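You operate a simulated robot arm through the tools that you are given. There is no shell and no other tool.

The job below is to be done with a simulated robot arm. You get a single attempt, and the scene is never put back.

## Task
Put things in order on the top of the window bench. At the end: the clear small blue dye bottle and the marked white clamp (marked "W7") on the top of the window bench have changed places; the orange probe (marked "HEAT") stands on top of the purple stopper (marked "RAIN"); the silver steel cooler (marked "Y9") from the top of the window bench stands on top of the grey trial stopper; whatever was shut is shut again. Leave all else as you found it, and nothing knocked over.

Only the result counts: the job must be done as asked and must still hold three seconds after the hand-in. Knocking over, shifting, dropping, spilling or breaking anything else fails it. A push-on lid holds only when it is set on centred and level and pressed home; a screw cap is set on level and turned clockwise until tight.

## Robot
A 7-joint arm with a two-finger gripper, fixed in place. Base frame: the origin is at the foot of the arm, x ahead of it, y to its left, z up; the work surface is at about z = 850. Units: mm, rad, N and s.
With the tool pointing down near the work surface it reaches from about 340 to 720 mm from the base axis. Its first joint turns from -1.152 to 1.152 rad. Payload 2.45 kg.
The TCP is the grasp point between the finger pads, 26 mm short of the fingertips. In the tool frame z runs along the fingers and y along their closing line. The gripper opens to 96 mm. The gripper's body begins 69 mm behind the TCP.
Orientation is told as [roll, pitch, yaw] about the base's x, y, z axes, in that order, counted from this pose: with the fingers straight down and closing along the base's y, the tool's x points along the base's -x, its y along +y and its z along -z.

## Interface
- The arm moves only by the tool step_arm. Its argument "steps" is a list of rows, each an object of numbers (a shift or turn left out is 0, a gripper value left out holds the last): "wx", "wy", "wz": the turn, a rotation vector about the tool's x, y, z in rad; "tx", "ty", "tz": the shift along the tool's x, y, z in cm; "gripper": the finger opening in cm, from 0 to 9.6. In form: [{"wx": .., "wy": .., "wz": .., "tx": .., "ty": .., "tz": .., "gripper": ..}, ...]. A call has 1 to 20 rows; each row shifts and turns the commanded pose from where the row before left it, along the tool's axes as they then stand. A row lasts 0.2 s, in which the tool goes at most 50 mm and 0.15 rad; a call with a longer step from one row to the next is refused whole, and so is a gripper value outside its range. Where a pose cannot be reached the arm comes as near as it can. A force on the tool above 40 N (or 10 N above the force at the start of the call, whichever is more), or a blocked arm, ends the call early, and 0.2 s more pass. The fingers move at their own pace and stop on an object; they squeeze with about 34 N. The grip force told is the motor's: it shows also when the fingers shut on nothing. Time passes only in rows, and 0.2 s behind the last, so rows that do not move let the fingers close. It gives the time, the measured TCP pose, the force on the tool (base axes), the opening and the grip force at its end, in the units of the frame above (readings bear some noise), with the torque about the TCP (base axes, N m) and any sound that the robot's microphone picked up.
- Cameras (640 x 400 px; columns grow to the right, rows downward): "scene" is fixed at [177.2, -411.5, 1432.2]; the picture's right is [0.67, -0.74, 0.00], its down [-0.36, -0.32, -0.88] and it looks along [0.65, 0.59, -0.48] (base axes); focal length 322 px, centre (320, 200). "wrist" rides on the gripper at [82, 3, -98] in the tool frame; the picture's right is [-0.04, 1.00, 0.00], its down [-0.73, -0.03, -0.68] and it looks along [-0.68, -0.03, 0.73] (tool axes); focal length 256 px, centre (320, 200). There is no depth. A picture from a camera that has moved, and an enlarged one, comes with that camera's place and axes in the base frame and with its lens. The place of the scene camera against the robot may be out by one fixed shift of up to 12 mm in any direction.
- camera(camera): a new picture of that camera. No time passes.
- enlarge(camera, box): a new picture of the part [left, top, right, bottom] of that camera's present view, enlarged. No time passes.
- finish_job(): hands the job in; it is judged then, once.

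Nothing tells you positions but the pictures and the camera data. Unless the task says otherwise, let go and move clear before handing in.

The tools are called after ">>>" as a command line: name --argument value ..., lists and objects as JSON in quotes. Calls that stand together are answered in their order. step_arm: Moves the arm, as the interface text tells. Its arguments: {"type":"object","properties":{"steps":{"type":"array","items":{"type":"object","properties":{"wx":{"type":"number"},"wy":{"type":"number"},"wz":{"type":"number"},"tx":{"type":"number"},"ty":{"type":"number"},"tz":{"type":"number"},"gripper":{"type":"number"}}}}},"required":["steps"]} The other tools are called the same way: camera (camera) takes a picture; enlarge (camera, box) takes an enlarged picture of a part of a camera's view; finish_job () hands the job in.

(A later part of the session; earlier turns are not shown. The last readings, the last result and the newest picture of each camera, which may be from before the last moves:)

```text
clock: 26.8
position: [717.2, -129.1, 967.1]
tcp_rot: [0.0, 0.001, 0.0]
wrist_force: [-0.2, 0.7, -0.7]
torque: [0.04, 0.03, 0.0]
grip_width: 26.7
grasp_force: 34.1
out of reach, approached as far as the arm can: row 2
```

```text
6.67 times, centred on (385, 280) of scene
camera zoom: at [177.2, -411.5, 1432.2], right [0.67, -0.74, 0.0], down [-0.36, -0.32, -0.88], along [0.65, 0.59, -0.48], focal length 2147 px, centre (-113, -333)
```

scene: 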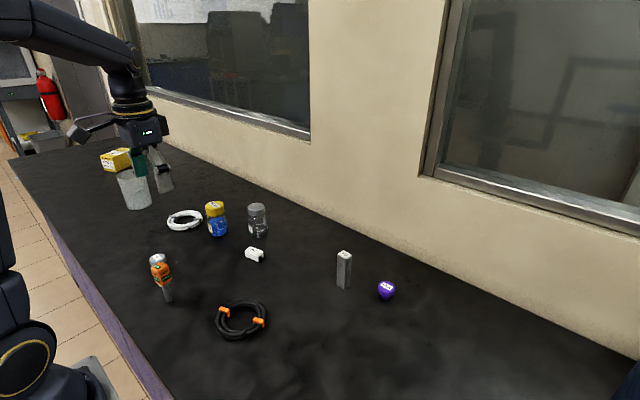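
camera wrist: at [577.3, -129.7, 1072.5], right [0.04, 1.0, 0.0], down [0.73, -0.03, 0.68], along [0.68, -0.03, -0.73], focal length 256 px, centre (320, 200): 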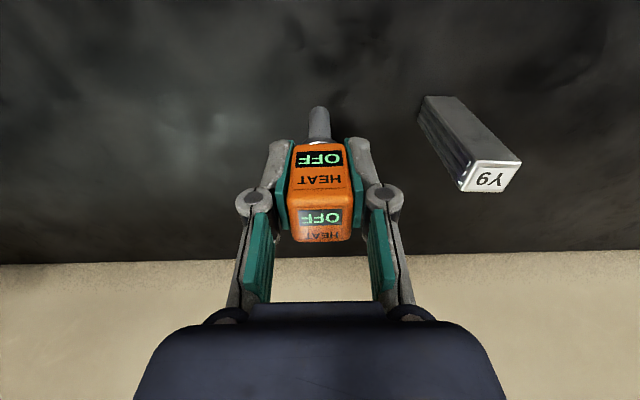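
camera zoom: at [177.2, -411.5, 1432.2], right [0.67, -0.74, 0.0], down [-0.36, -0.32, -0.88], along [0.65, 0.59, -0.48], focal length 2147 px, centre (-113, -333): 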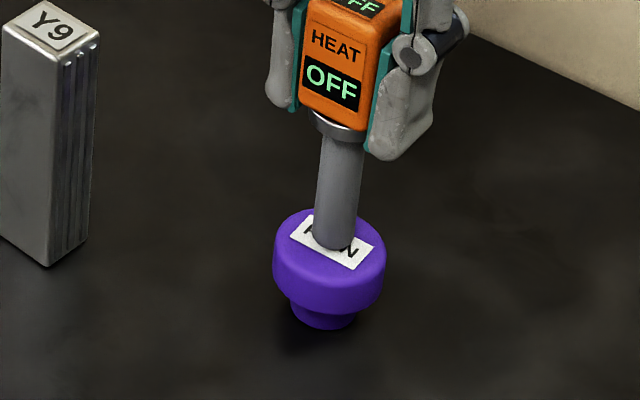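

Centred well. Lower in small steps until contact.

>>> step_arm --steps '[{"tz": 0.1, "ty": -0.07}, {"tz": 0.07}, {}, {}]'

>>> enlarge --camera "scene" --box '[355, 250, 415, 310]'

>>> enlarge --camera "wrist" --box '[270, 70, 370, 150]'

```text
clock: 27.8
position: [716.2, -130.8, 965.3]
tcp_rot: [0.0, -0.001, 0.001]
wrist_force: [1.2, -0.2, -1.2]
torque: [-0.02, -0.02, -0.01]
grip_width: 26.8
grasp_force: 34.0
```

```text
6.67 times, centred on (385, 280) of scene
camera zoom: at [177.2, -411.5, 1432.2], right [0.67, -0.74, 0.0], down [-0.36, -0.32, -0.88], along [0.65, 0.59, -0.48], focal length 2147 px, centre (-113, -333)
```

zoom: 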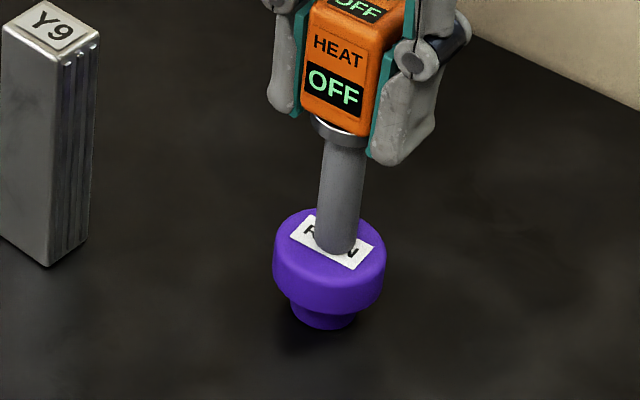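

```text
5.00 times, centred on (320, 110) of wrist
camera zoom: at [634.6, -128.0, 1063.7], right [0.04, 1.0, 0.0], down [0.73, -0.03, 0.68], along [0.68, -0.03, -0.73], focal length 1280 px, centre (320, 650)
```

zoom: 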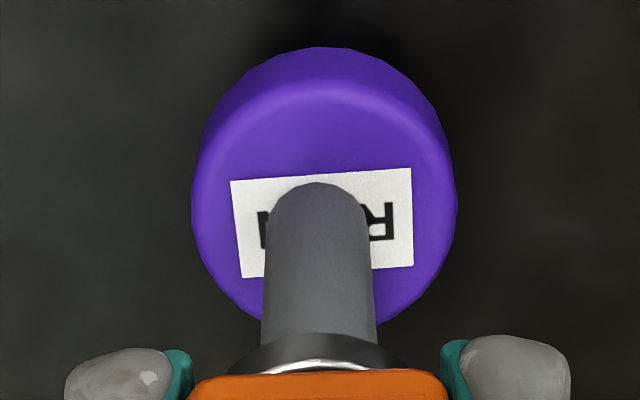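

>>> step_arm --steps '[{"tz": 0.1, "ty": 0.03}, {}, {}]'

>>> step_arm --steps '[{"tz": 0.1}, {}, {}]'

>>> enlarge --camera "scene" --box '[355, 250, 415, 310]'

>>> enlarge --camera "wrist" --box '[270, 70, 370, 150]'

```text
clock: 28.6
position: [716.4, -131.4, 963.3]
tcp_rot: [-0.001, 0.001, 0.002]
wrist_force: [-0.2, -0.7, -0.9]
torque: [0.01, 0.04, 0.0]
grip_width: 26.8
grasp_force: 34.1
```

```text
clock: 29.4
position: [716.2, -131.1, 963.3]
tcp_rot: [0.0, -0.002, 0.002]
wrist_force: [-0.5, 0.1, 5.6]
torque: [-0.01, 0.09, -0.02]
grip_width: 26.6
grasp_force: 34.4
```

```text
6.67 times, centred on (385, 280) of scene
camera zoom: at [177.1, -411.5, 1432.2], right [0.67, -0.74, 0.0], down [-0.35, -0.32, -0.88], along [0.65, 0.59, -0.48], focal length 2147 px, centre (-113, -333)
```

zoom: 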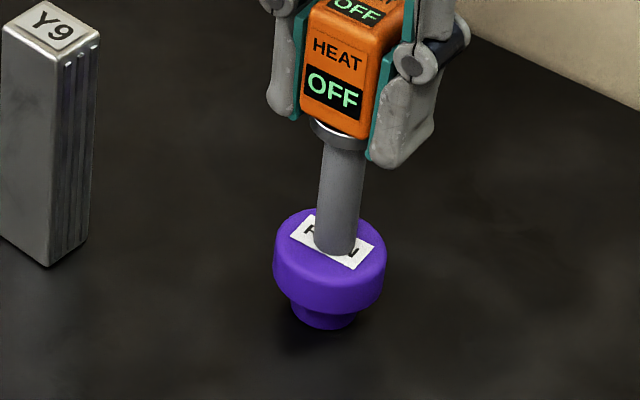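

```text
5.00 times, centred on (320, 110) of wrist
camera zoom: at [634.6, -127.7, 1062.1], right [0.04, 1.0, 0.0], down [0.73, -0.03, 0.68], along [0.68, -0.03, -0.73], focal length 1280 px, centre (320, 650)
```

zoom: 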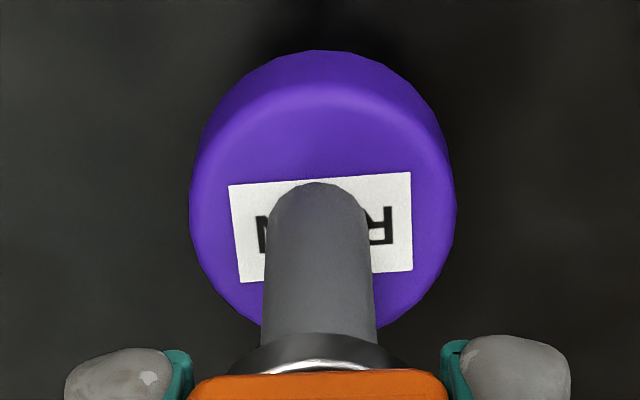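

Contact felt (about 6 N), stem centred on the label. Relieve slightly and open.

>>> step_arm --steps '[{"tz": -0.05}, {}, {"gripper": 3.2}, {}, {"gripper": 5.5}, {}, {}]'

>>> enlarge --camera "scene" --box '[340, 230, 430, 310]'

>>> camera --camera "wrist"

```text
clock: 31.0
position: [716.8, -131.0, 963.0]
tcp_rot: [-0.001, -0.001, 0.0]
wrist_force: [0.2, 0.6, -0.3]
torque: [-0.01, 0.02, 0.01]
grip_width: 54.9
grasp_force: 0.1
```

```text
5.00 times, centred on (385, 270) of scene
camera zoom: at [177.2, -411.5, 1432.2], right [0.67, -0.74, 0.0], down [-0.36, -0.32, -0.88], along [0.65, 0.59, -0.48], focal length 1610 px, centre (-5, -150)
```

zoom: 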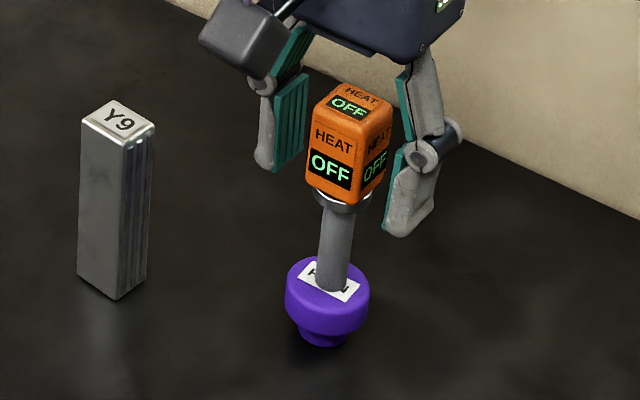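

```text
taken
camera wrist: at [634.6, -127.7, 1062.0], right [0.04, 1.0, 0.0], down [0.73, -0.03, 0.68], along [0.68, -0.03, -0.73], focal length 256 px, centre (320, 200)
```

wrist: 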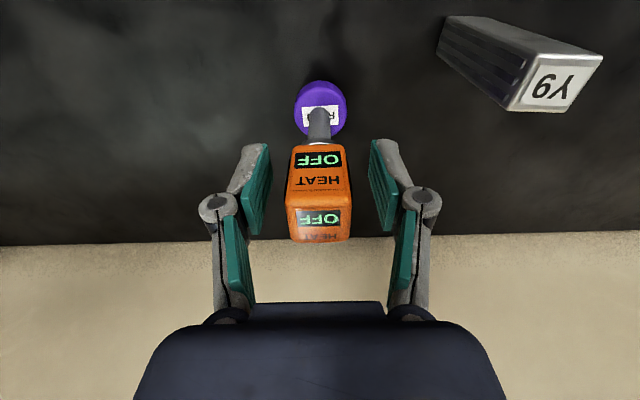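

HEAT stands on RAIN. I back off along -x, rise, and go over Y9.

>>> step_arm --steps '[{"tx": 2}, {"tx": 2}, {"tx": 2}, {"tz": -4.5}, {"tz": -4.5}, {"tx": -1, "ty": 4.5, "gripper": 6}, {"tx": -0.95, "ty": 4.5, "wz": 0.05}, {"ty": 0.95}, {}]'

>>> camera --camera "wrist"

>>> camera --camera "scene"

>>> enlarge --camera "wrist" --box '[260, 60, 380, 140]'

```text
clock: 33.0
position: [678.0, -30.0, 1053.3]
tcp_rot: [-0.001, 0.0, -0.05]
wrist_force: [-0.3, -0.4, 0.2]
torque: [0.0, -0.03, 0.0]
grip_width: 60.0
grasp_force: 0.0
```

```text
taken
camera wrist: at [595.8, -23.5, 1151.8], right [0.09, 1.0, 0.0], down [0.73, -0.07, 0.68], along [0.68, -0.06, -0.73], focal length 256 px, centre (320, 200)
```

wrist: 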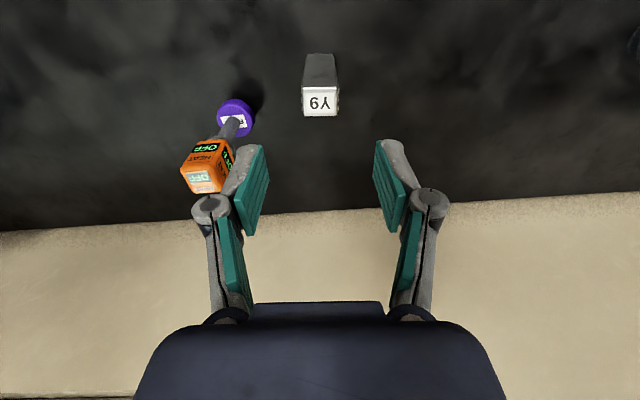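

```text
taken
```

scene: 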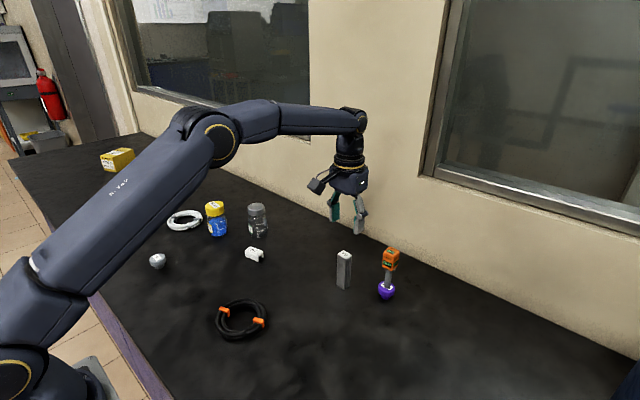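

```text
5.00 times, centred on (320, 100) of wrist
camera zoom: at [595.8, -23.5, 1151.8], right [0.09, 1.0, 0.0], down [0.73, -0.07, 0.68], along [0.68, -0.06, -0.73], focal length 1280 px, centre (320, 700)
```

zoom: 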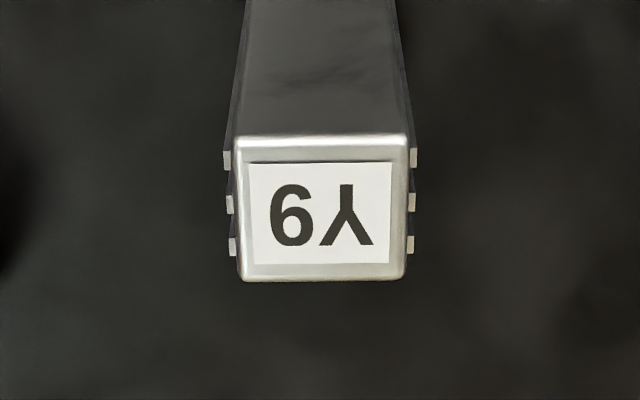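

HEAT still stands. Gripper is aligned with Y9; descend to z≈926 and look.

>>> step_arm --steps '[{"tx": 0.1, "wz": -0.015}, {"tz": 3.2}, {"tz": 3.2}, {"tz": 3.2}, {"tz": 3.1}, {}]'

>>> camera --camera "wrist"

```text
clock: 34.4
position: [675.0, -30.8, 926.9]
tcp_rot: [-0.002, 0.0, -0.034]
wrist_force: [0.4, 0.3, 0.3]
torque: [-0.03, 0.0, 0.01]
grip_width: 60.3
grasp_force: 0.0
```

```text
taken
camera wrist: at [593.7, -24.6, 1025.3], right [0.08, 1.0, 0.0], down [0.73, -0.06, 0.68], along [0.68, -0.05, -0.73], focal length 256 px, centre (320, 200)
```

wrist: 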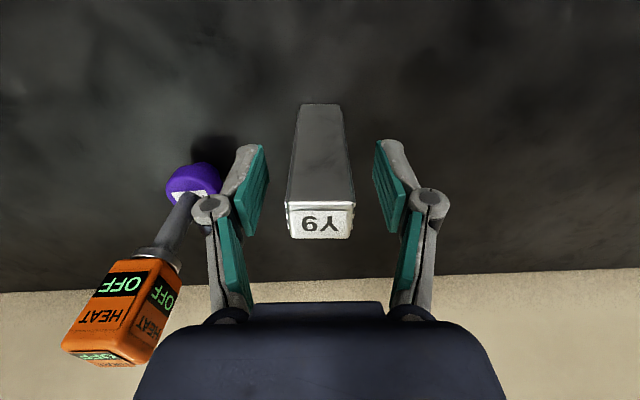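

>>> step_arm --steps '[{"gripper": 3.6}, {}, {"gripper": 0}, {}, {}, {}, {}]'

>>> camera --camera "wrist"

```text
clock: 36.0
position: [675.1, -30.0, 926.1]
tcp_rot: [0.0, 0.0, -0.034]
wrist_force: [-0.2, 0.4, 0.3]
torque: [0.05, 0.02, 0.01]
grip_width: 27.4
grasp_force: 34.3
```

```text
taken
camera wrist: at [593.7, -24.6, 1025.6], right [0.08, 1.0, 0.0], down [0.73, -0.06, 0.68], along [0.68, -0.05, -0.73], focal length 256 px, centre (320, 200)
```

wrist: 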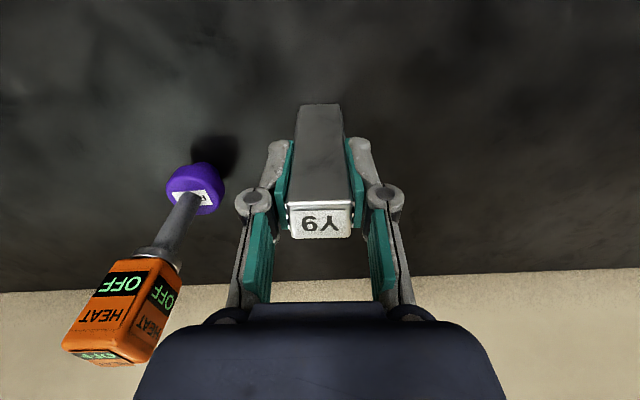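

Y9 gripped. Lift, square yaw, carry to beside TRIAL to measure it.

>>> step_arm --steps '[{"tz": -1}, {"tz": -3.5}, {"tz": -4.5}, {"tz": -4.5, "wz": -0.035}, {"tx": 2.5, "ty": 3.1}, {"tx": 2.5, "ty": 3.1}, {"tx": 2.5, "ty": 3.1}, {"tx": 2.5, "ty": 3.1}, {"tx": 2.5, "ty": 3.1}, {"tx": 2.5, "ty": 3.1}, {"tx": 2.5, "ty": 3.1}, {"tx": 2.5, "ty": 3.1}, {"tx": 2.5, "ty": 3.1}, {"tx": 2.6, "ty": 3.1}, {"tx": 2.6, "ty": 3.0}, {}, {}]'

>>> camera --camera "wrist"

>>> enlarge --camera "wrist" --box '[380, 60, 500, 135]'

>>> camera --camera "scene"

```text
clock: 39.6
position: [397.9, 309.9, 1063.0]
tcp_rot: [0.001, 0.0, 0.001]
wrist_force: [0.1, 0.2, -1.4]
torque: [0.04, -0.02, 0.0]
grip_width: 27.3
grasp_force: 33.9
```

```text
taken
camera wrist: at [316.3, 312.0, 1160.8], right [0.04, 1.0, 0.0], down [0.73, -0.03, 0.68], along [0.68, -0.03, -0.73], focal length 256 px, centre (320, 200)
```

wrist: 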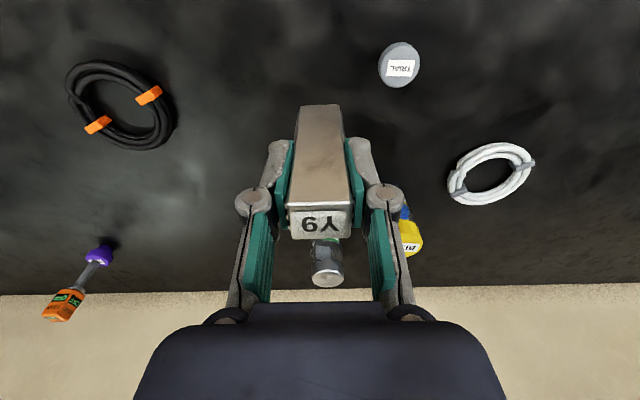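

```text
5.33 times, centred on (440, 98) of wrist
camera zoom: at [316.3, 312.0, 1160.8], right [0.04, 1.0, 0.0], down [0.73, -0.03, 0.68], along [0.68, -0.03, -0.73], focal length 1365 px, centre (-320, 747)
```

zoom: 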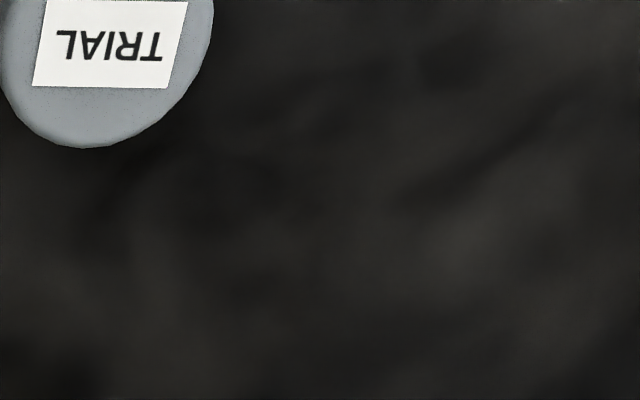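

```text
taken
```

scene: 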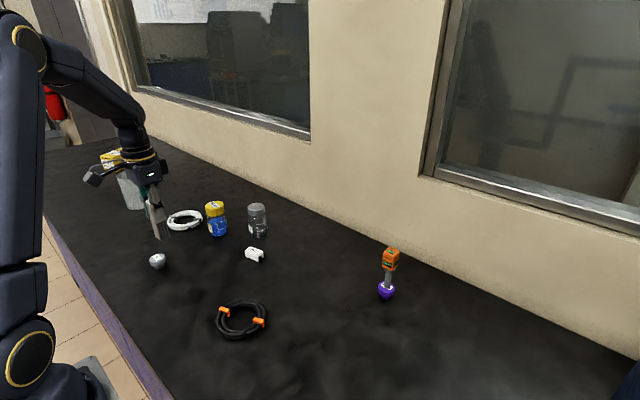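

>>> enlarge --camera "wrist" --box '[350, 30, 450, 100]'

>>> step_arm --steps '[{"tz": 4}, {"tz": 4}, {}, {}]'

>>> enlarge --camera "wrist" --box '[350, 60, 490, 140]'

>>> camera --camera "wrist"

```text
5.71 times, centred on (400, 65) of wrist
camera zoom: at [316.3, 312.0, 1160.8], right [0.04, 1.0, 0.0], down [0.73, -0.03, 0.68], along [0.68, -0.03, -0.73], focal length 1463 px, centre (-137, 971)
```

zoom: 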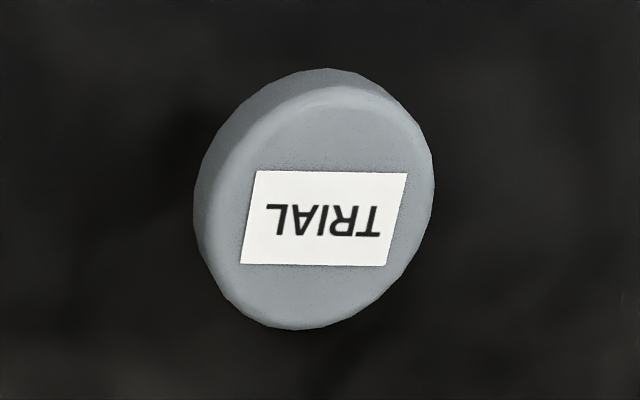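

```text
clock: 40.6
position: [397.8, 309.6, 981.6]
tcp_rot: [-0.001, 0.001, 0.0]
wrist_force: [-0.3, 0.8, -1.2]
torque: [0.0, -0.01, 0.0]
grip_width: 27.2
grasp_force: 33.7
```

```text
4.57 times, centred on (420, 100) of wrist
camera zoom: at [316.5, 312.1, 1080.2], right [0.04, 1.0, 0.0], down [0.73, -0.03, 0.68], along [0.68, -0.03, -0.73], focal length 1170 px, centre (-137, 657)
```

zoom: 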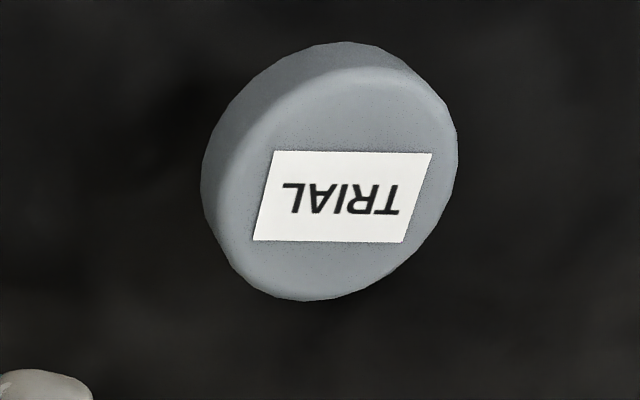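

```text
taken
camera wrist: at [316.5, 312.1, 1080.2], right [0.04, 1.0, 0.0], down [0.73, -0.03, 0.68], along [0.68, -0.03, -0.73], focal length 256 px, centre (320, 200)
```

wrist: 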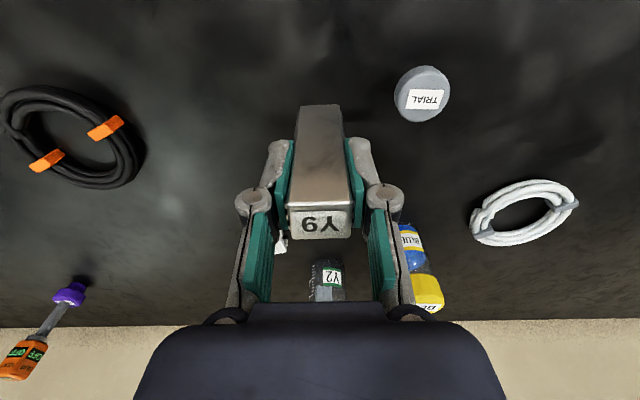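

TRIAL's top is at about (398.3,390,881). I slide over it at the current height and check.

>>> step_arm --steps '[{"ty": 2.7}, {"ty": 2.7}, {"ty": 2.64, "tx": -0.04}, {"tz": 1.0}, {}, {}]'

>>> enlarge --camera "wrist" --box '[270, 70, 370, 150]'

>>> enlarge --camera "scene" --box '[110, 200, 210, 290]'

```text
clock: 42.0
position: [399.6, 388.8, 971.2]
tcp_rot: [0.0, 0.0, 0.002]
wrist_force: [0.9, 0.0, -1.0]
torque: [0.02, 0.01, 0.0]
grip_width: 27.2
grasp_force: 33.7
```

```text
5.00 times, centred on (320, 110) of wrist
camera zoom: at [317.3, 392.1, 1070.0], right [0.04, 1.0, 0.0], down [0.73, -0.03, 0.68], along [0.68, -0.03, -0.73], focal length 1280 px, centre (320, 650)
```

zoom: 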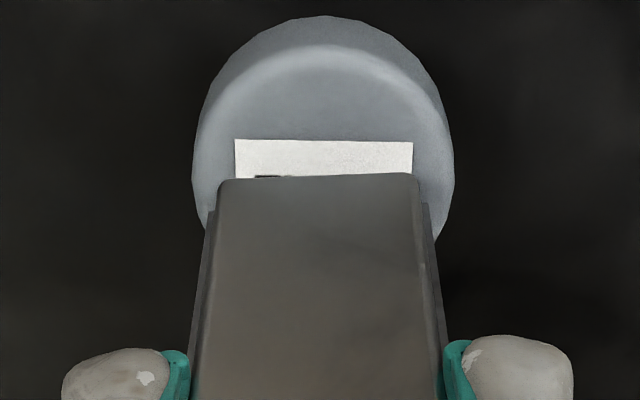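

```text
4.44 times, centred on (160, 245) of scene
camera zoom: at [177.3, -411.5, 1432.2], right [0.67, -0.74, 0.0], down [-0.36, -0.32, -0.88], along [0.65, 0.59, -0.48], focal length 1431 px, centre (1031, 0)
```

zoom: 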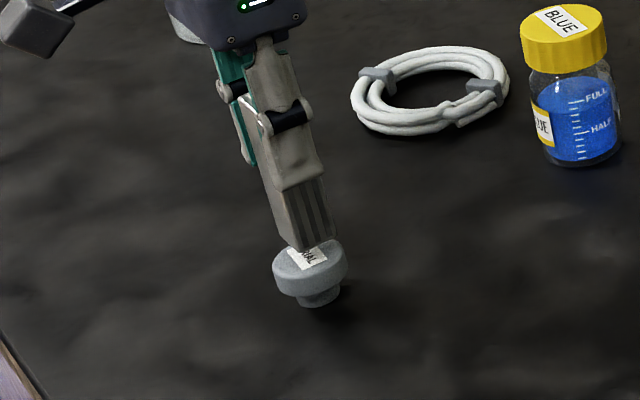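

Y9's base needs about 1 mm more in y and about 3.5 mm back in x to be centred. Correct and lower a bit.

>>> step_arm --steps '[{"tx": 0.35, "ty": 0.09}, {"tz": 0.8}, {}, {}]'

>>> enlarge --camera "wrist" --box '[270, 70, 370, 150]'

>>> enlarge --camera "scene" --box '[130, 230, 190, 280]'

```text
clock: 43.0
position: [396.3, 391.3, 964.0]
tcp_rot: [0.001, -0.001, 0.0]
wrist_force: [-0.5, 0.1, -0.6]
torque: [-0.01, -0.01, 0.01]
grip_width: 27.4
grasp_force: 34.5
```

```text
5.00 times, centred on (320, 110) of wrist
camera zoom: at [313.9, 393.3, 1062.4], right [0.04, 1.0, 0.0], down [0.73, -0.03, 0.68], along [0.68, -0.03, -0.73], focal length 1280 px, centre (320, 650)
```

zoom: 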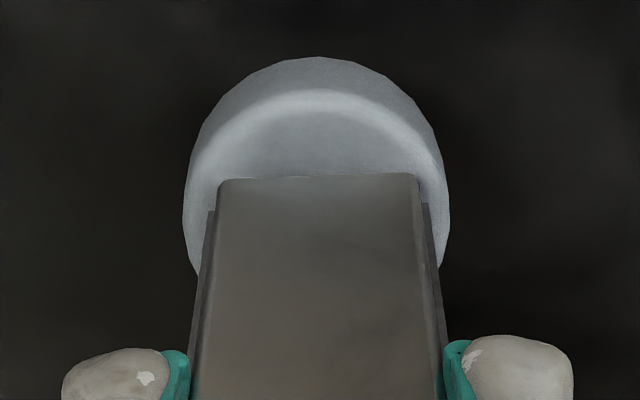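

```text
8.00 times, centred on (160, 255) of scene
camera zoom: at [177.2, -411.5, 1432.2], right [0.67, -0.74, 0.0], down [-0.36, -0.32, -0.88], along [0.65, 0.59, -0.48], focal length 2576 px, centre (1600, -240)
```

zoom: 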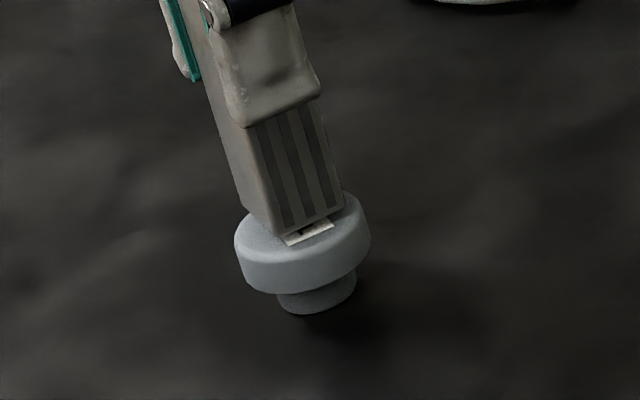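

Now centred. Lower in small steps to contact.

>>> step_arm --steps '[{"tz": 0.3}, {"tz": 0.1}, {}, {}]'

>>> step_arm --steps '[{"tz": 0.1}, {}, {}]'

>>> step_arm --steps '[{"tz": 0.1}, {}, {}]'

>>> enlarge --camera "scene" --box '[130, 230, 190, 280]'

>>> enlarge --camera "wrist" --box '[270, 70, 370, 150]'

```text
clock: 44.0
position: [395.8, 390.6, 959.7]
tcp_rot: [0.0, 0.0, 0.001]
wrist_force: [-0.4, -0.3, -1.5]
torque: [0.0, 0.0, 0.04]
grip_width: 27.6
grasp_force: 34.4
```

```text
clock: 44.8
position: [396.1, 390.3, 958.0]
tcp_rot: [0.001, 0.002, 0.001]
wrist_force: [-0.1, -0.5, 2.0]
torque: [-0.02, 0.01, 0.02]
grip_width: 26.9
grasp_force: 33.9
```

```text
clock: 45.6
position: [395.7, 390.9, 958.7]
tcp_rot: [0.002, -0.002, 0.0]
wrist_force: [-0.1, -0.6, 15.5]
torque: [-0.11, 0.05, 0.02]
grip_width: 27.6
grasp_force: 34.0
```

```text
8.00 times, centred on (160, 255) of scene
camera zoom: at [177.0, -411.7, 1432.2], right [0.67, -0.74, 0.0], down [-0.35, -0.32, -0.88], along [0.65, 0.59, -0.48], focal length 2576 px, centre (1600, -240)
```

zoom: 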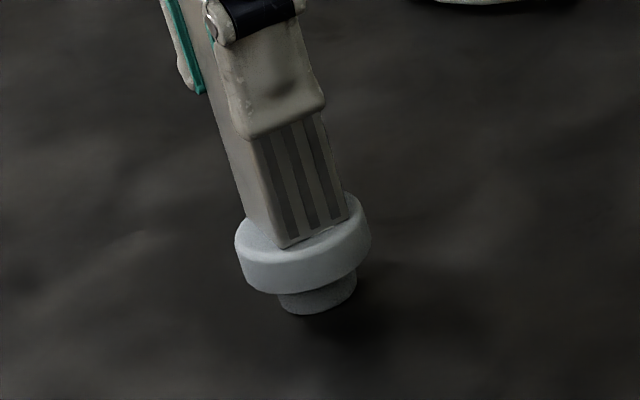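

```text
5.00 times, centred on (320, 110) of wrist
camera zoom: at [313.9, 393.3, 1057.1], right [0.04, 1.0, 0.0], down [0.73, -0.03, 0.68], along [0.68, -0.03, -0.73], focal length 1280 px, centre (320, 650)
```

zoom: 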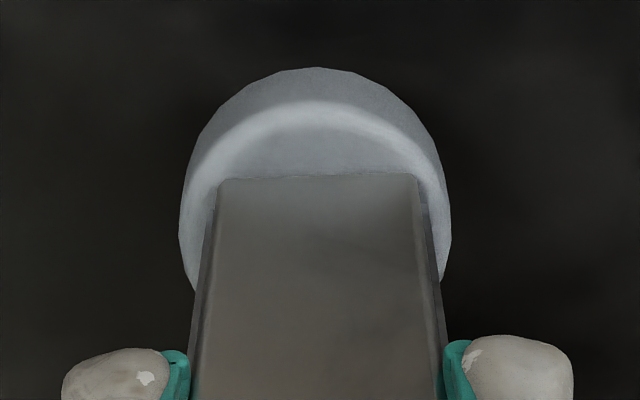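

Firm contact, centred. Relieve the press and release.

>>> step_arm --steps '[{"tz": -0.11}, {}, {"gripper": 3.2}, {}, {"gripper": 5.5}, {}, {}]'

>>> enlarge --camera "scene" --box '[110, 200, 210, 290]'

>>> camera --camera "wrist"

```text
clock: 47.2
position: [395.6, 389.1, 959.7]
tcp_rot: [0.0, 0.0, 0.0]
wrist_force: [0.3, 0.0, 0.3]
torque: [0.0, 0.01, 0.0]
grip_width: 54.9
grasp_force: 0.0
```

```text
4.44 times, centred on (160, 245) of scene
camera zoom: at [177.2, -411.5, 1432.2], right [0.67, -0.74, 0.0], down [-0.36, -0.32, -0.88], along [0.65, 0.59, -0.48], focal length 1431 px, centre (1031, 0)
```

zoom: 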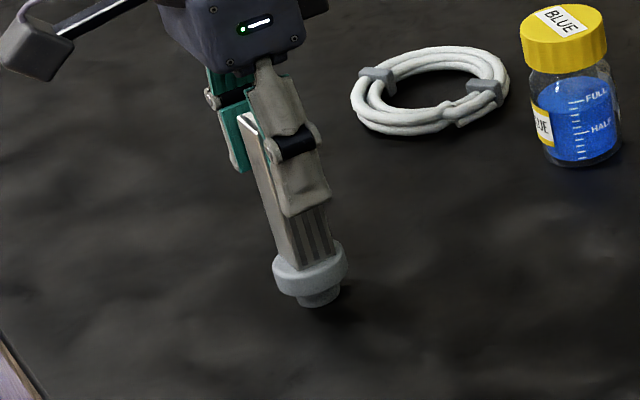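

```text
taken
camera wrist: at [313.9, 393.0, 1057.4], right [0.04, 1.0, 0.0], down [0.73, -0.03, 0.68], along [0.68, -0.03, -0.73], focal length 256 px, centre (320, 200)
```

wrist: 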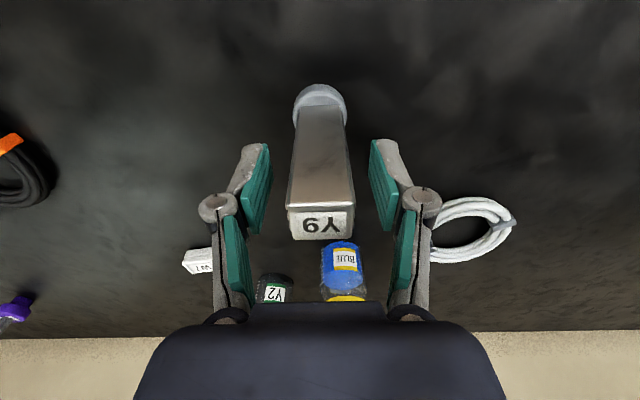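

Y9 stands on TRIAL. Rise straight up and go to view W7 and the bottle.

>>> step_arm --steps '[{"tz": -3}, {"tz": -4.5}, {"tz": -4.5}, {"tz": -1}, {"tx": -2.9, "ty": -3.2}, {"tx": -2.9, "ty": -3.2}, {"tx": -2.9, "ty": -3.2}, {"tx": -2.9, "ty": -3.2}, {"tx": -2.9, "ty": -3.2}, {}]'

>>> camera --camera "wrist"

>>> camera --camera "scene"

```text
clock: 49.4
position: [542.0, 230.4, 1087.9]
tcp_rot: [0.0, -0.001, 0.001]
wrist_force: [-0.1, -0.5, -0.5]
torque: [-0.01, 0.03, 0.0]
grip_width: 55.2
grasp_force: 0.1
```

```text
taken
camera wrist: at [460.4, 232.9, 1186.2], right [0.04, 1.0, 0.0], down [0.73, -0.03, 0.68], along [0.68, -0.03, -0.73], focal length 256 px, centre (320, 200)
```

wrist: 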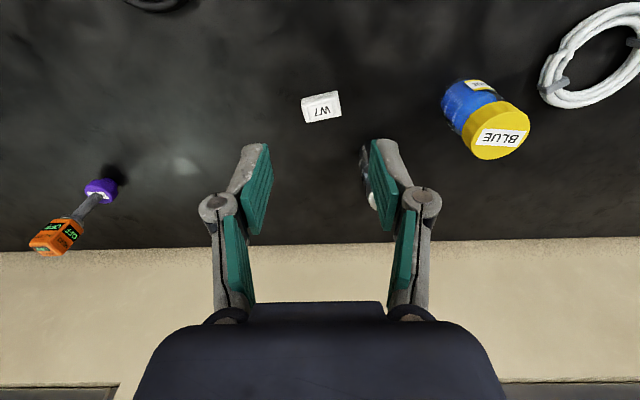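

```text
taken
```

scene: 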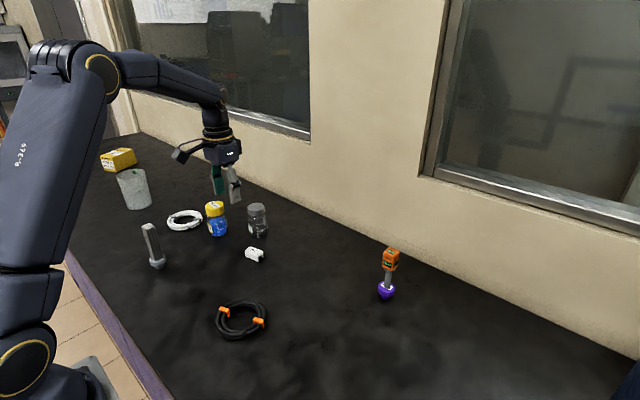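

>>> enlarge --camera "wrist" --box '[270, 70, 370, 150]'

>>> enlarge --camera "wrist" --box '[420, 60, 560, 170]'

>>> step_arm --steps '[{"tx": 1.5, "tz": 3.5}, {"tx": 1.5, "tz": 3.5}, {}]'

>>> camera --camera "wrist"

>>> enlarge --camera "wrist" --box '[270, 100, 370, 180]'

>>> enlarge --camera "wrist" --box '[440, 90, 600, 250]'

```text
5.00 times, centred on (320, 110) of wrist
camera zoom: at [460.4, 232.9, 1186.2], right [0.04, 1.0, 0.0], down [0.73, -0.03, 0.68], along [0.68, -0.03, -0.73], focal length 1280 px, centre (320, 650)
```

zoom: 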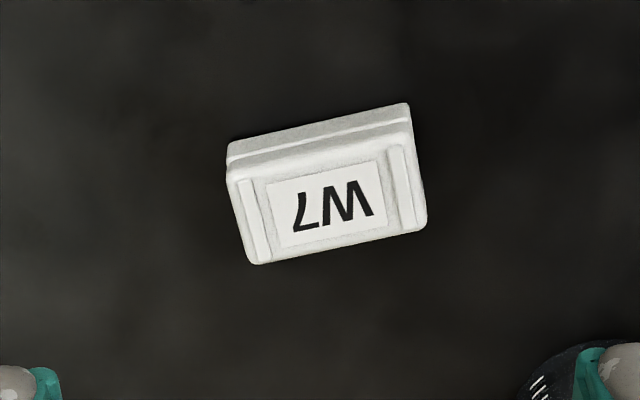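

```text
3.64 times, centred on (490, 115) of wrist
camera zoom: at [460.4, 232.9, 1186.2], right [0.04, 1.0, 0.0], down [0.73, -0.03, 0.68], along [0.68, -0.03, -0.73], focal length 931 px, centre (-298, 509)
```

zoom: 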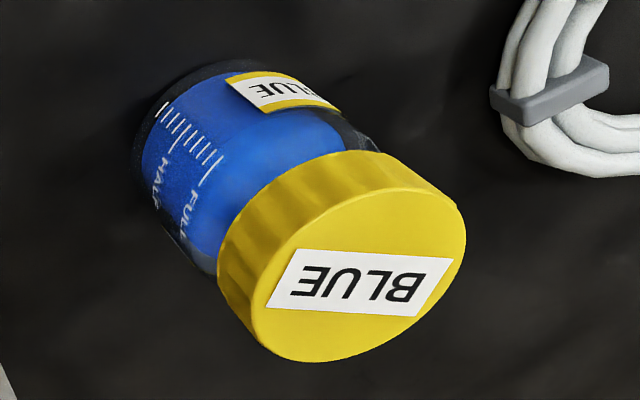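

```text
clock: 50.2
position: [510.1, 230.9, 1017.2]
tcp_rot: [0.001, 0.001, 0.0]
wrist_force: [0.0, 0.3, -0.3]
torque: [-0.01, -0.02, -0.01]
grip_width: 54.9
grasp_force: 0.0
```

```text
taken
camera wrist: at [428.5, 233.4, 1116.0], right [0.04, 1.0, 0.0], down [0.73, -0.03, 0.68], along [0.68, -0.03, -0.73], focal length 256 px, centre (320, 200)
```

wrist: 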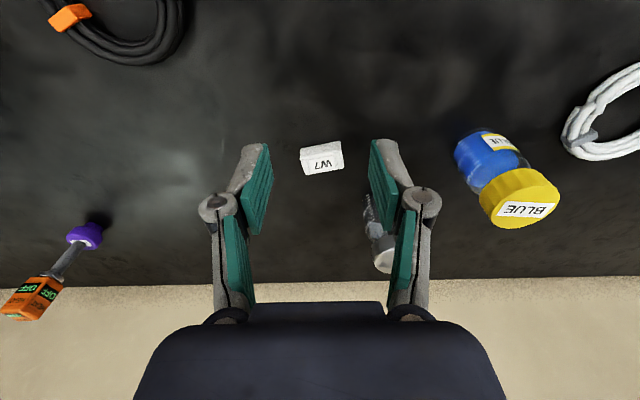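

```text
5.00 times, centred on (320, 140) of wrist
camera zoom: at [428.5, 233.4, 1116.0], right [0.04, 1.0, 0.0], down [0.73, -0.03, 0.68], along [0.68, -0.03, -0.73], focal length 1280 px, centre (320, 500)
```

zoom: 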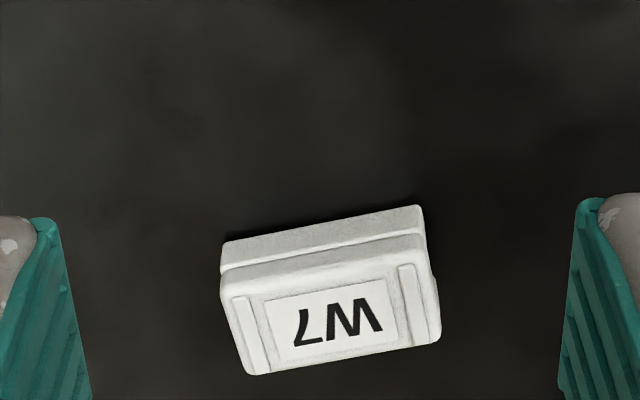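

```text
2.50 times, centred on (520, 170) of wrist
camera zoom: at [428.5, 233.4, 1116.0], right [0.04, 1.0, 0.0], down [0.73, -0.03, 0.68], along [0.68, -0.03, -0.73], focal length 640 px, centre (-180, 275)
```

zoom: 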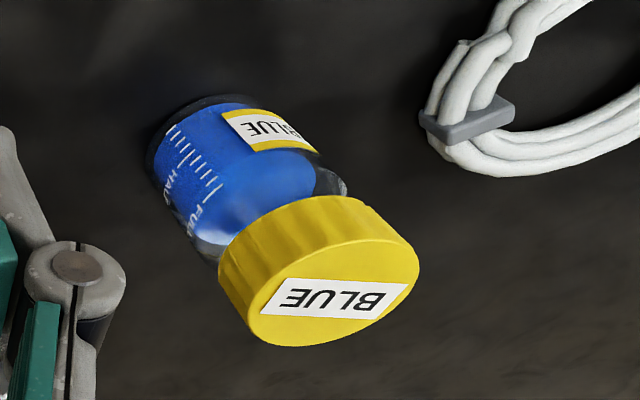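

W7 is at about (597,228.7), yaw ≈0.178, 46×25×23 mm; the bottle is at (597.4,409.5), top z≈955. I'll park W7 at a free spot, then move the bottle, then W7. First hover over W7.

>>> step_arm --steps '[{"tx": -2.9, "gripper": 7.5}, {"tx": -2.9}, {"tx": -2.9, "ty": -0.22}, {"tz": 3, "wz": -0.09}, {"tz": 3, "wz": -0.088}, {}]'

>>> camera --camera "wrist"

>>> enlarge --camera "wrist" --box '[260, 70, 380, 160]'

```text
clock: 51.6
position: [597.8, 228.1, 956.9]
tcp_rot: [0.0, 0.0, 0.178]
wrist_force: [0.4, 0.7, 0.5]
torque: [0.0, 0.03, 0.02]
grip_width: 75.0
grasp_force: 0.0
```

```text
taken
camera wrist: at [516.5, 216.5, 1056.5], right [-0.14, 0.99, 0.0], down [0.73, 0.1, 0.68], along [0.67, 0.09, -0.73], focal length 256 px, centre (320, 200)
```

wrist: 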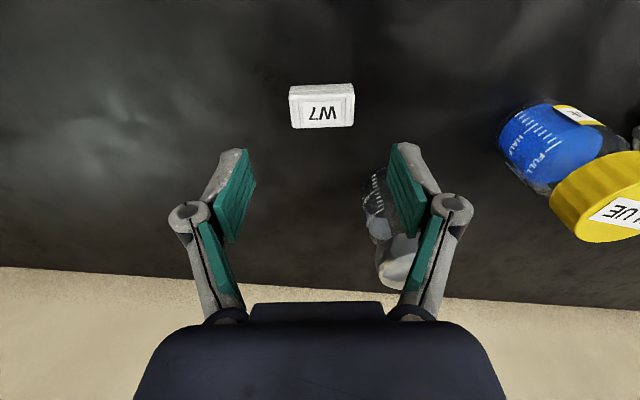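

```text
4.44 times, centred on (320, 115) of wrist
camera zoom: at [516.5, 216.5, 1056.5], right [-0.14, 0.99, 0.0], down [0.73, 0.1, 0.68], along [0.67, 0.09, -0.73], focal length 1138 px, centre (320, 578)
```

zoom: 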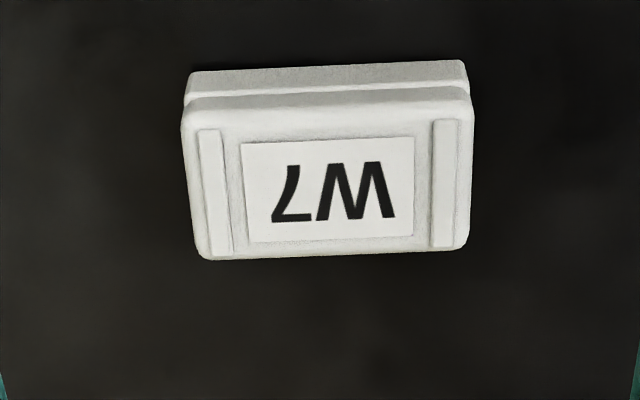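

Aligned within 1 mm. Descend so the fingertips are ~3 mm above the bench, look, then close.

>>> step_arm --steps '[{"ty": 0.1, "wz": -0.018}, {"tz": 2.5}, {"tz": 2.5}, {"tz": 1.8}, {"tz": 1.0}, {}]'

>>> camera --camera "wrist"

>>> enlarge --camera "scene" --box '[200, 190, 300, 280]'

```text
clock: 53.0
position: [597.1, 229.4, 881.0]
tcp_rot: [0.0, -0.001, 0.195]
wrist_force: [-0.3, 0.0, 1.1]
torque: [0.01, -0.02, 0.02]
grip_width: 74.8
grasp_force: 0.0
```

```text
taken
camera wrist: at [516.4, 216.3, 978.9], right [-0.15, 0.99, 0.0], down [0.72, 0.11, 0.68], along [0.67, 0.11, -0.73], focal length 256 px, centre (320, 200)
```

wrist: 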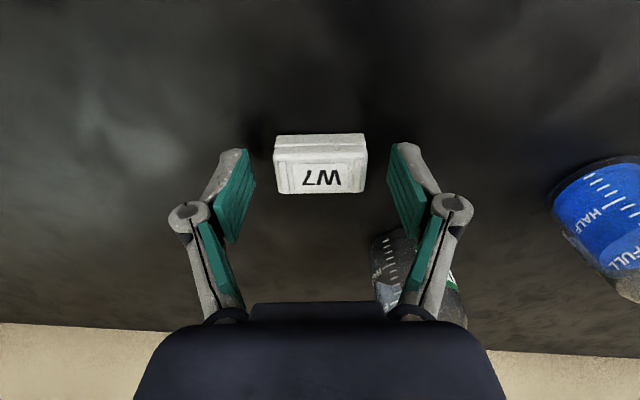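

```text
4.44 times, centred on (250, 235) of scene
camera zoom: at [177.2, -411.5, 1432.2], right [0.67, -0.74, 0.0], down [-0.36, -0.32, -0.88], along [0.65, 0.59, -0.48], focal length 1431 px, centre (631, 44)
```

zoom: 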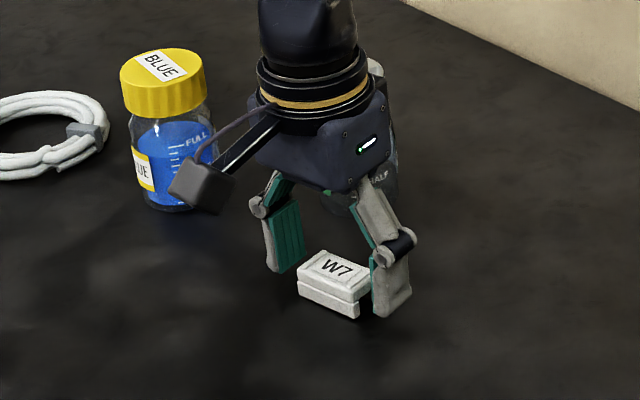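

>>> step_arm --steps '[{"tz": 0.15}, {"gripper": 5.2}, {}, {}, {"gripper": 0}, {}, {}, {}]'

>>> camera --camera "wrist"

```text
clock: 54.8
position: [596.8, 229.8, 879.5]
tcp_rot: [-0.001, 0.001, 0.195]
wrist_force: [-0.6, 0.4, 2.4]
torque: [-0.04, 0.02, -0.02]
grip_width: 47.0
grasp_force: 33.7
```

```text
taken
camera wrist: at [516.5, 216.3, 977.8], right [-0.15, 0.99, 0.0], down [0.73, 0.11, 0.68], along [0.67, 0.11, -0.73], focal length 256 px, centre (320, 200)
```

wrist: 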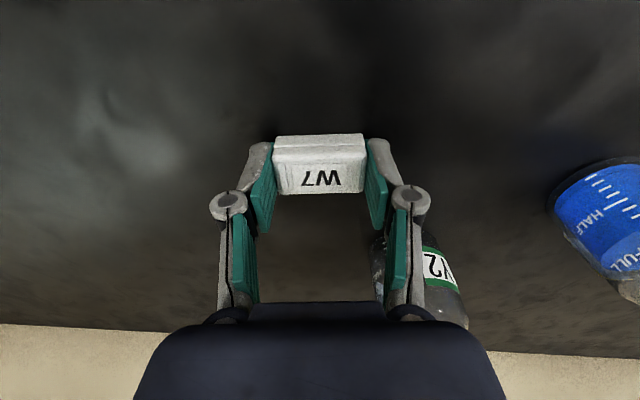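

W7 held. Lift, carry to the free spot (480,290), and lower.

>>> step_arm --steps '[{"tz": -1.5}, {"tz": -3.5}, {"tz": -3}, {"tx": 3.437, "ty": 2.737}, {"tx": 3.437, "ty": 2.737}, {"tx": 3.437, "ty": 2.737}, {}, {"tz": 3}, {"tz": 2.5}, {"tz": 1.5}, {"tz": 0.6}, {}]'

>>> step_arm --steps '[{"tz": 0.2}, {"tz": 0.1}, {}, {}]'

>>> camera --camera "wrist"

```text
clock: 57.4
position: [479.8, 289.4, 883.7]
tcp_rot: [-0.001, 0.001, 0.197]
wrist_force: [-1.6, 0.5, -0.1]
torque: [-0.01, 0.01, -0.04]
grip_width: 47.1
grasp_force: 33.9
```

```text
clock: 58.4
position: [479.6, 290.6, 879.8]
tcp_rot: [-0.001, 0.0, 0.194]
wrist_force: [-0.4, -0.8, 0.0]
torque: [0.02, -0.03, 0.02]
grip_width: 46.9
grasp_force: 34.4
```

```text
taken
camera wrist: at [399.4, 276.8, 978.9], right [-0.15, 0.99, 0.0], down [0.73, 0.11, 0.68], along [0.67, 0.1, -0.73], focal length 256 px, centre (320, 200)
```

wrist: 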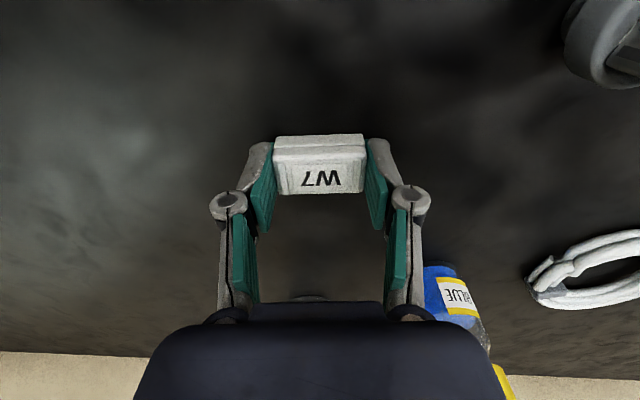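

>>> step_arm --steps '[{"tz": 0.1}, {}, {}]'

```text
clock: 59.2
position: [480.6, 290.5, 878.7]
tcp_rot: [0.001, 0.001, 0.194]
wrist_force: [-1.1, 1.2, 2.3]
torque: [-0.04, 0.02, -0.02]
grip_width: 47.2
grasp_force: 34.1
```

Contact. Release, rise, unyaw and go over the bottle.

>>> step_arm --steps '[{"gripper": 5.2}, {}, {"gripper": 7.5}, {}, {}, {"tz": -3}, {"tz": -4.5}, {"tz": -4.5, "wz": 0.1}, {"tz": -4.0, "wz": 0.095, "gripper": 9.6}, {"tx": -3.0, "ty": 3.0}, {"tx": -3.0, "ty": 3.0}, {"tx": -3.0, "ty": 3.0}, {"tx": -2.73, "ty": 2.9}, {}]'

>>> camera --camera "wrist"

>>> enlarge --camera "wrist" --box '[240, 40, 400, 160]'

>>> camera --camera "scene"

```text
clock: 62.2
position: [577.5, 392.3, 1034.1]
tcp_rot: [-0.001, 0.0, -0.001]
wrist_force: [-0.6, -0.6, -0.8]
torque: [-0.03, -0.05, -0.01]
grip_width: 95.9
grasp_force: 0.0
out of reach, approached as far as the arm can: row 13
```

```text
taken
camera wrist: at [495.8, 395.0, 1133.4], right [0.04, 1.0, 0.0], down [0.73, -0.03, 0.68], along [0.68, -0.03, -0.73], focal length 256 px, centre (320, 200)
```

wrist: 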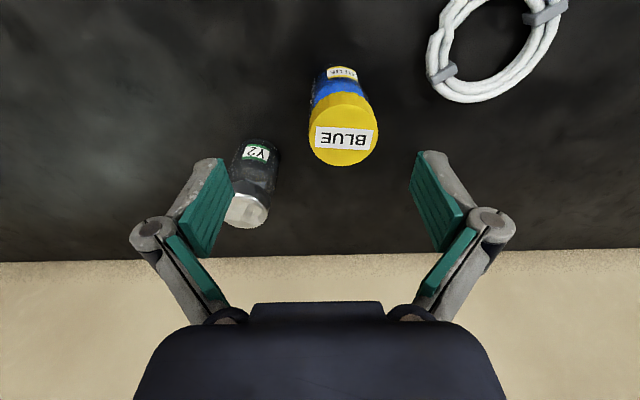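

```text
3.33 times, centred on (320, 100) of wrist
camera zoom: at [495.8, 395.0, 1133.4], right [0.04, 1.0, 0.0], down [0.73, -0.03, 0.68], along [0.68, -0.03, -0.73], focal length 853 px, centre (320, 533)
```

zoom: 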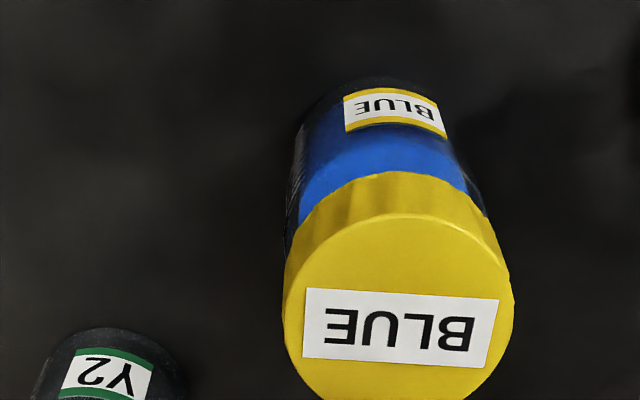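

```text
taken
```

scene: 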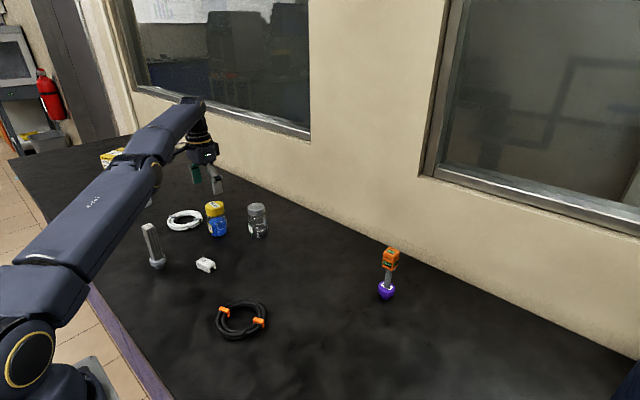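

Reach at this height is limited. I lower to z≈988 (tips still above the cap), shift in y to 409.4, then see how far out it reaches.

>>> step_arm --steps '[{"tz": 2.3}, {"tz": 2.2}, {"ty": 0.9}, {"ty": 0.8}, {}, {}]'

>>> step_arm --steps '[{"tx": -0.8}, {}, {}]'

>>> enlarge --camera "wrist" --box '[200, 60, 440, 210]'

```text
clock: 63.6
position: [574.5, 407.1, 990.1]
tcp_rot: [0.0, 0.0, 0.0]
wrist_force: [0.3, -0.3, 0.0]
torque: [0.01, -0.01, -0.03]
grip_width: 95.9
grasp_force: 0.0
out of reach, approached as far as the arm can: row 4
```

```text
clock: 64.4
position: [578.2, 401.0, 988.3]
tcp_rot: [0.001, 0.0, -0.001]
wrist_force: [-0.6, -0.2, 0.4]
torque: [-0.01, 0.02, 0.01]
grip_width: 96.3
grasp_force: 0.1
out of reach, approached as far as the arm can: row 1
```

```text
2.67 times, centred on (320, 135) of wrist
camera zoom: at [495.9, 404.5, 1087.2], right [0.04, 1.0, 0.0], down [0.73, -0.03, 0.68], along [0.68, -0.03, -0.73], focal length 683 px, centre (320, 373)
```

zoom: 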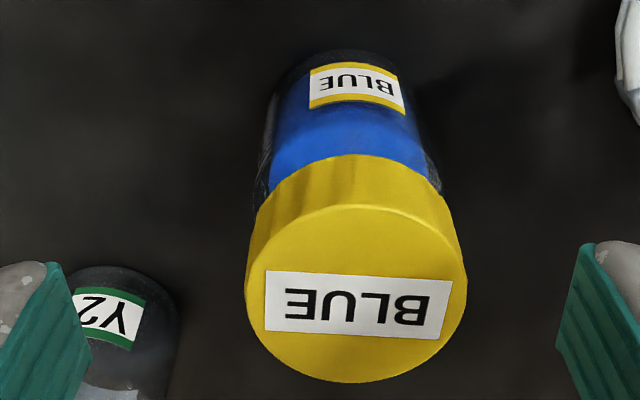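

Reach here is shorter than at RAIN, possibly because of the fixed yaw. The bottle is round, so I yaw the tool to face radially and retry.

>>> step_arm --steps '[{"tz": -0.5}, {"wz": -0.15}, {"wz": -0.15}, {"wz": -0.15}, {"wz": -0.15}, {}, {}]'

>>> step_arm --steps '[{"tx": -0.8}, {"tx": -0.7}, {}, {}]'

>>> camera --camera "wrist"

```text
clock: 66.0
position: [577.5, 401.2, 994.3]
tcp_rot: [0.0, 0.001, 0.601]
wrist_force: [0.2, 0.1, 0.0]
torque: [-0.01, 0.01, 0.03]
grip_width: 96.0
grasp_force: 0.0
```

```text
clock: 67.0
position: [577.4, 401.9, 993.5]
tcp_rot: [-0.001, 0.001, 0.6]
wrist_force: [-0.6, 0.1, 0.0]
torque: [0.01, 0.02, 0.01]
grip_width: 95.6
grasp_force: 0.1
out of reach, approached as far as the arm can: row 1, 2
```

```text
taken
camera wrist: at [508.1, 358.0, 1092.4], right [-0.53, 0.85, 0.0], down [0.62, 0.39, 0.68], along [0.58, 0.36, -0.73], focal length 256 px, centre (320, 200)
```

wrist: 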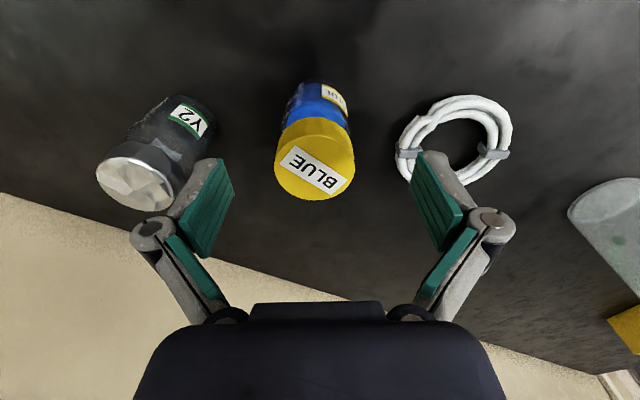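

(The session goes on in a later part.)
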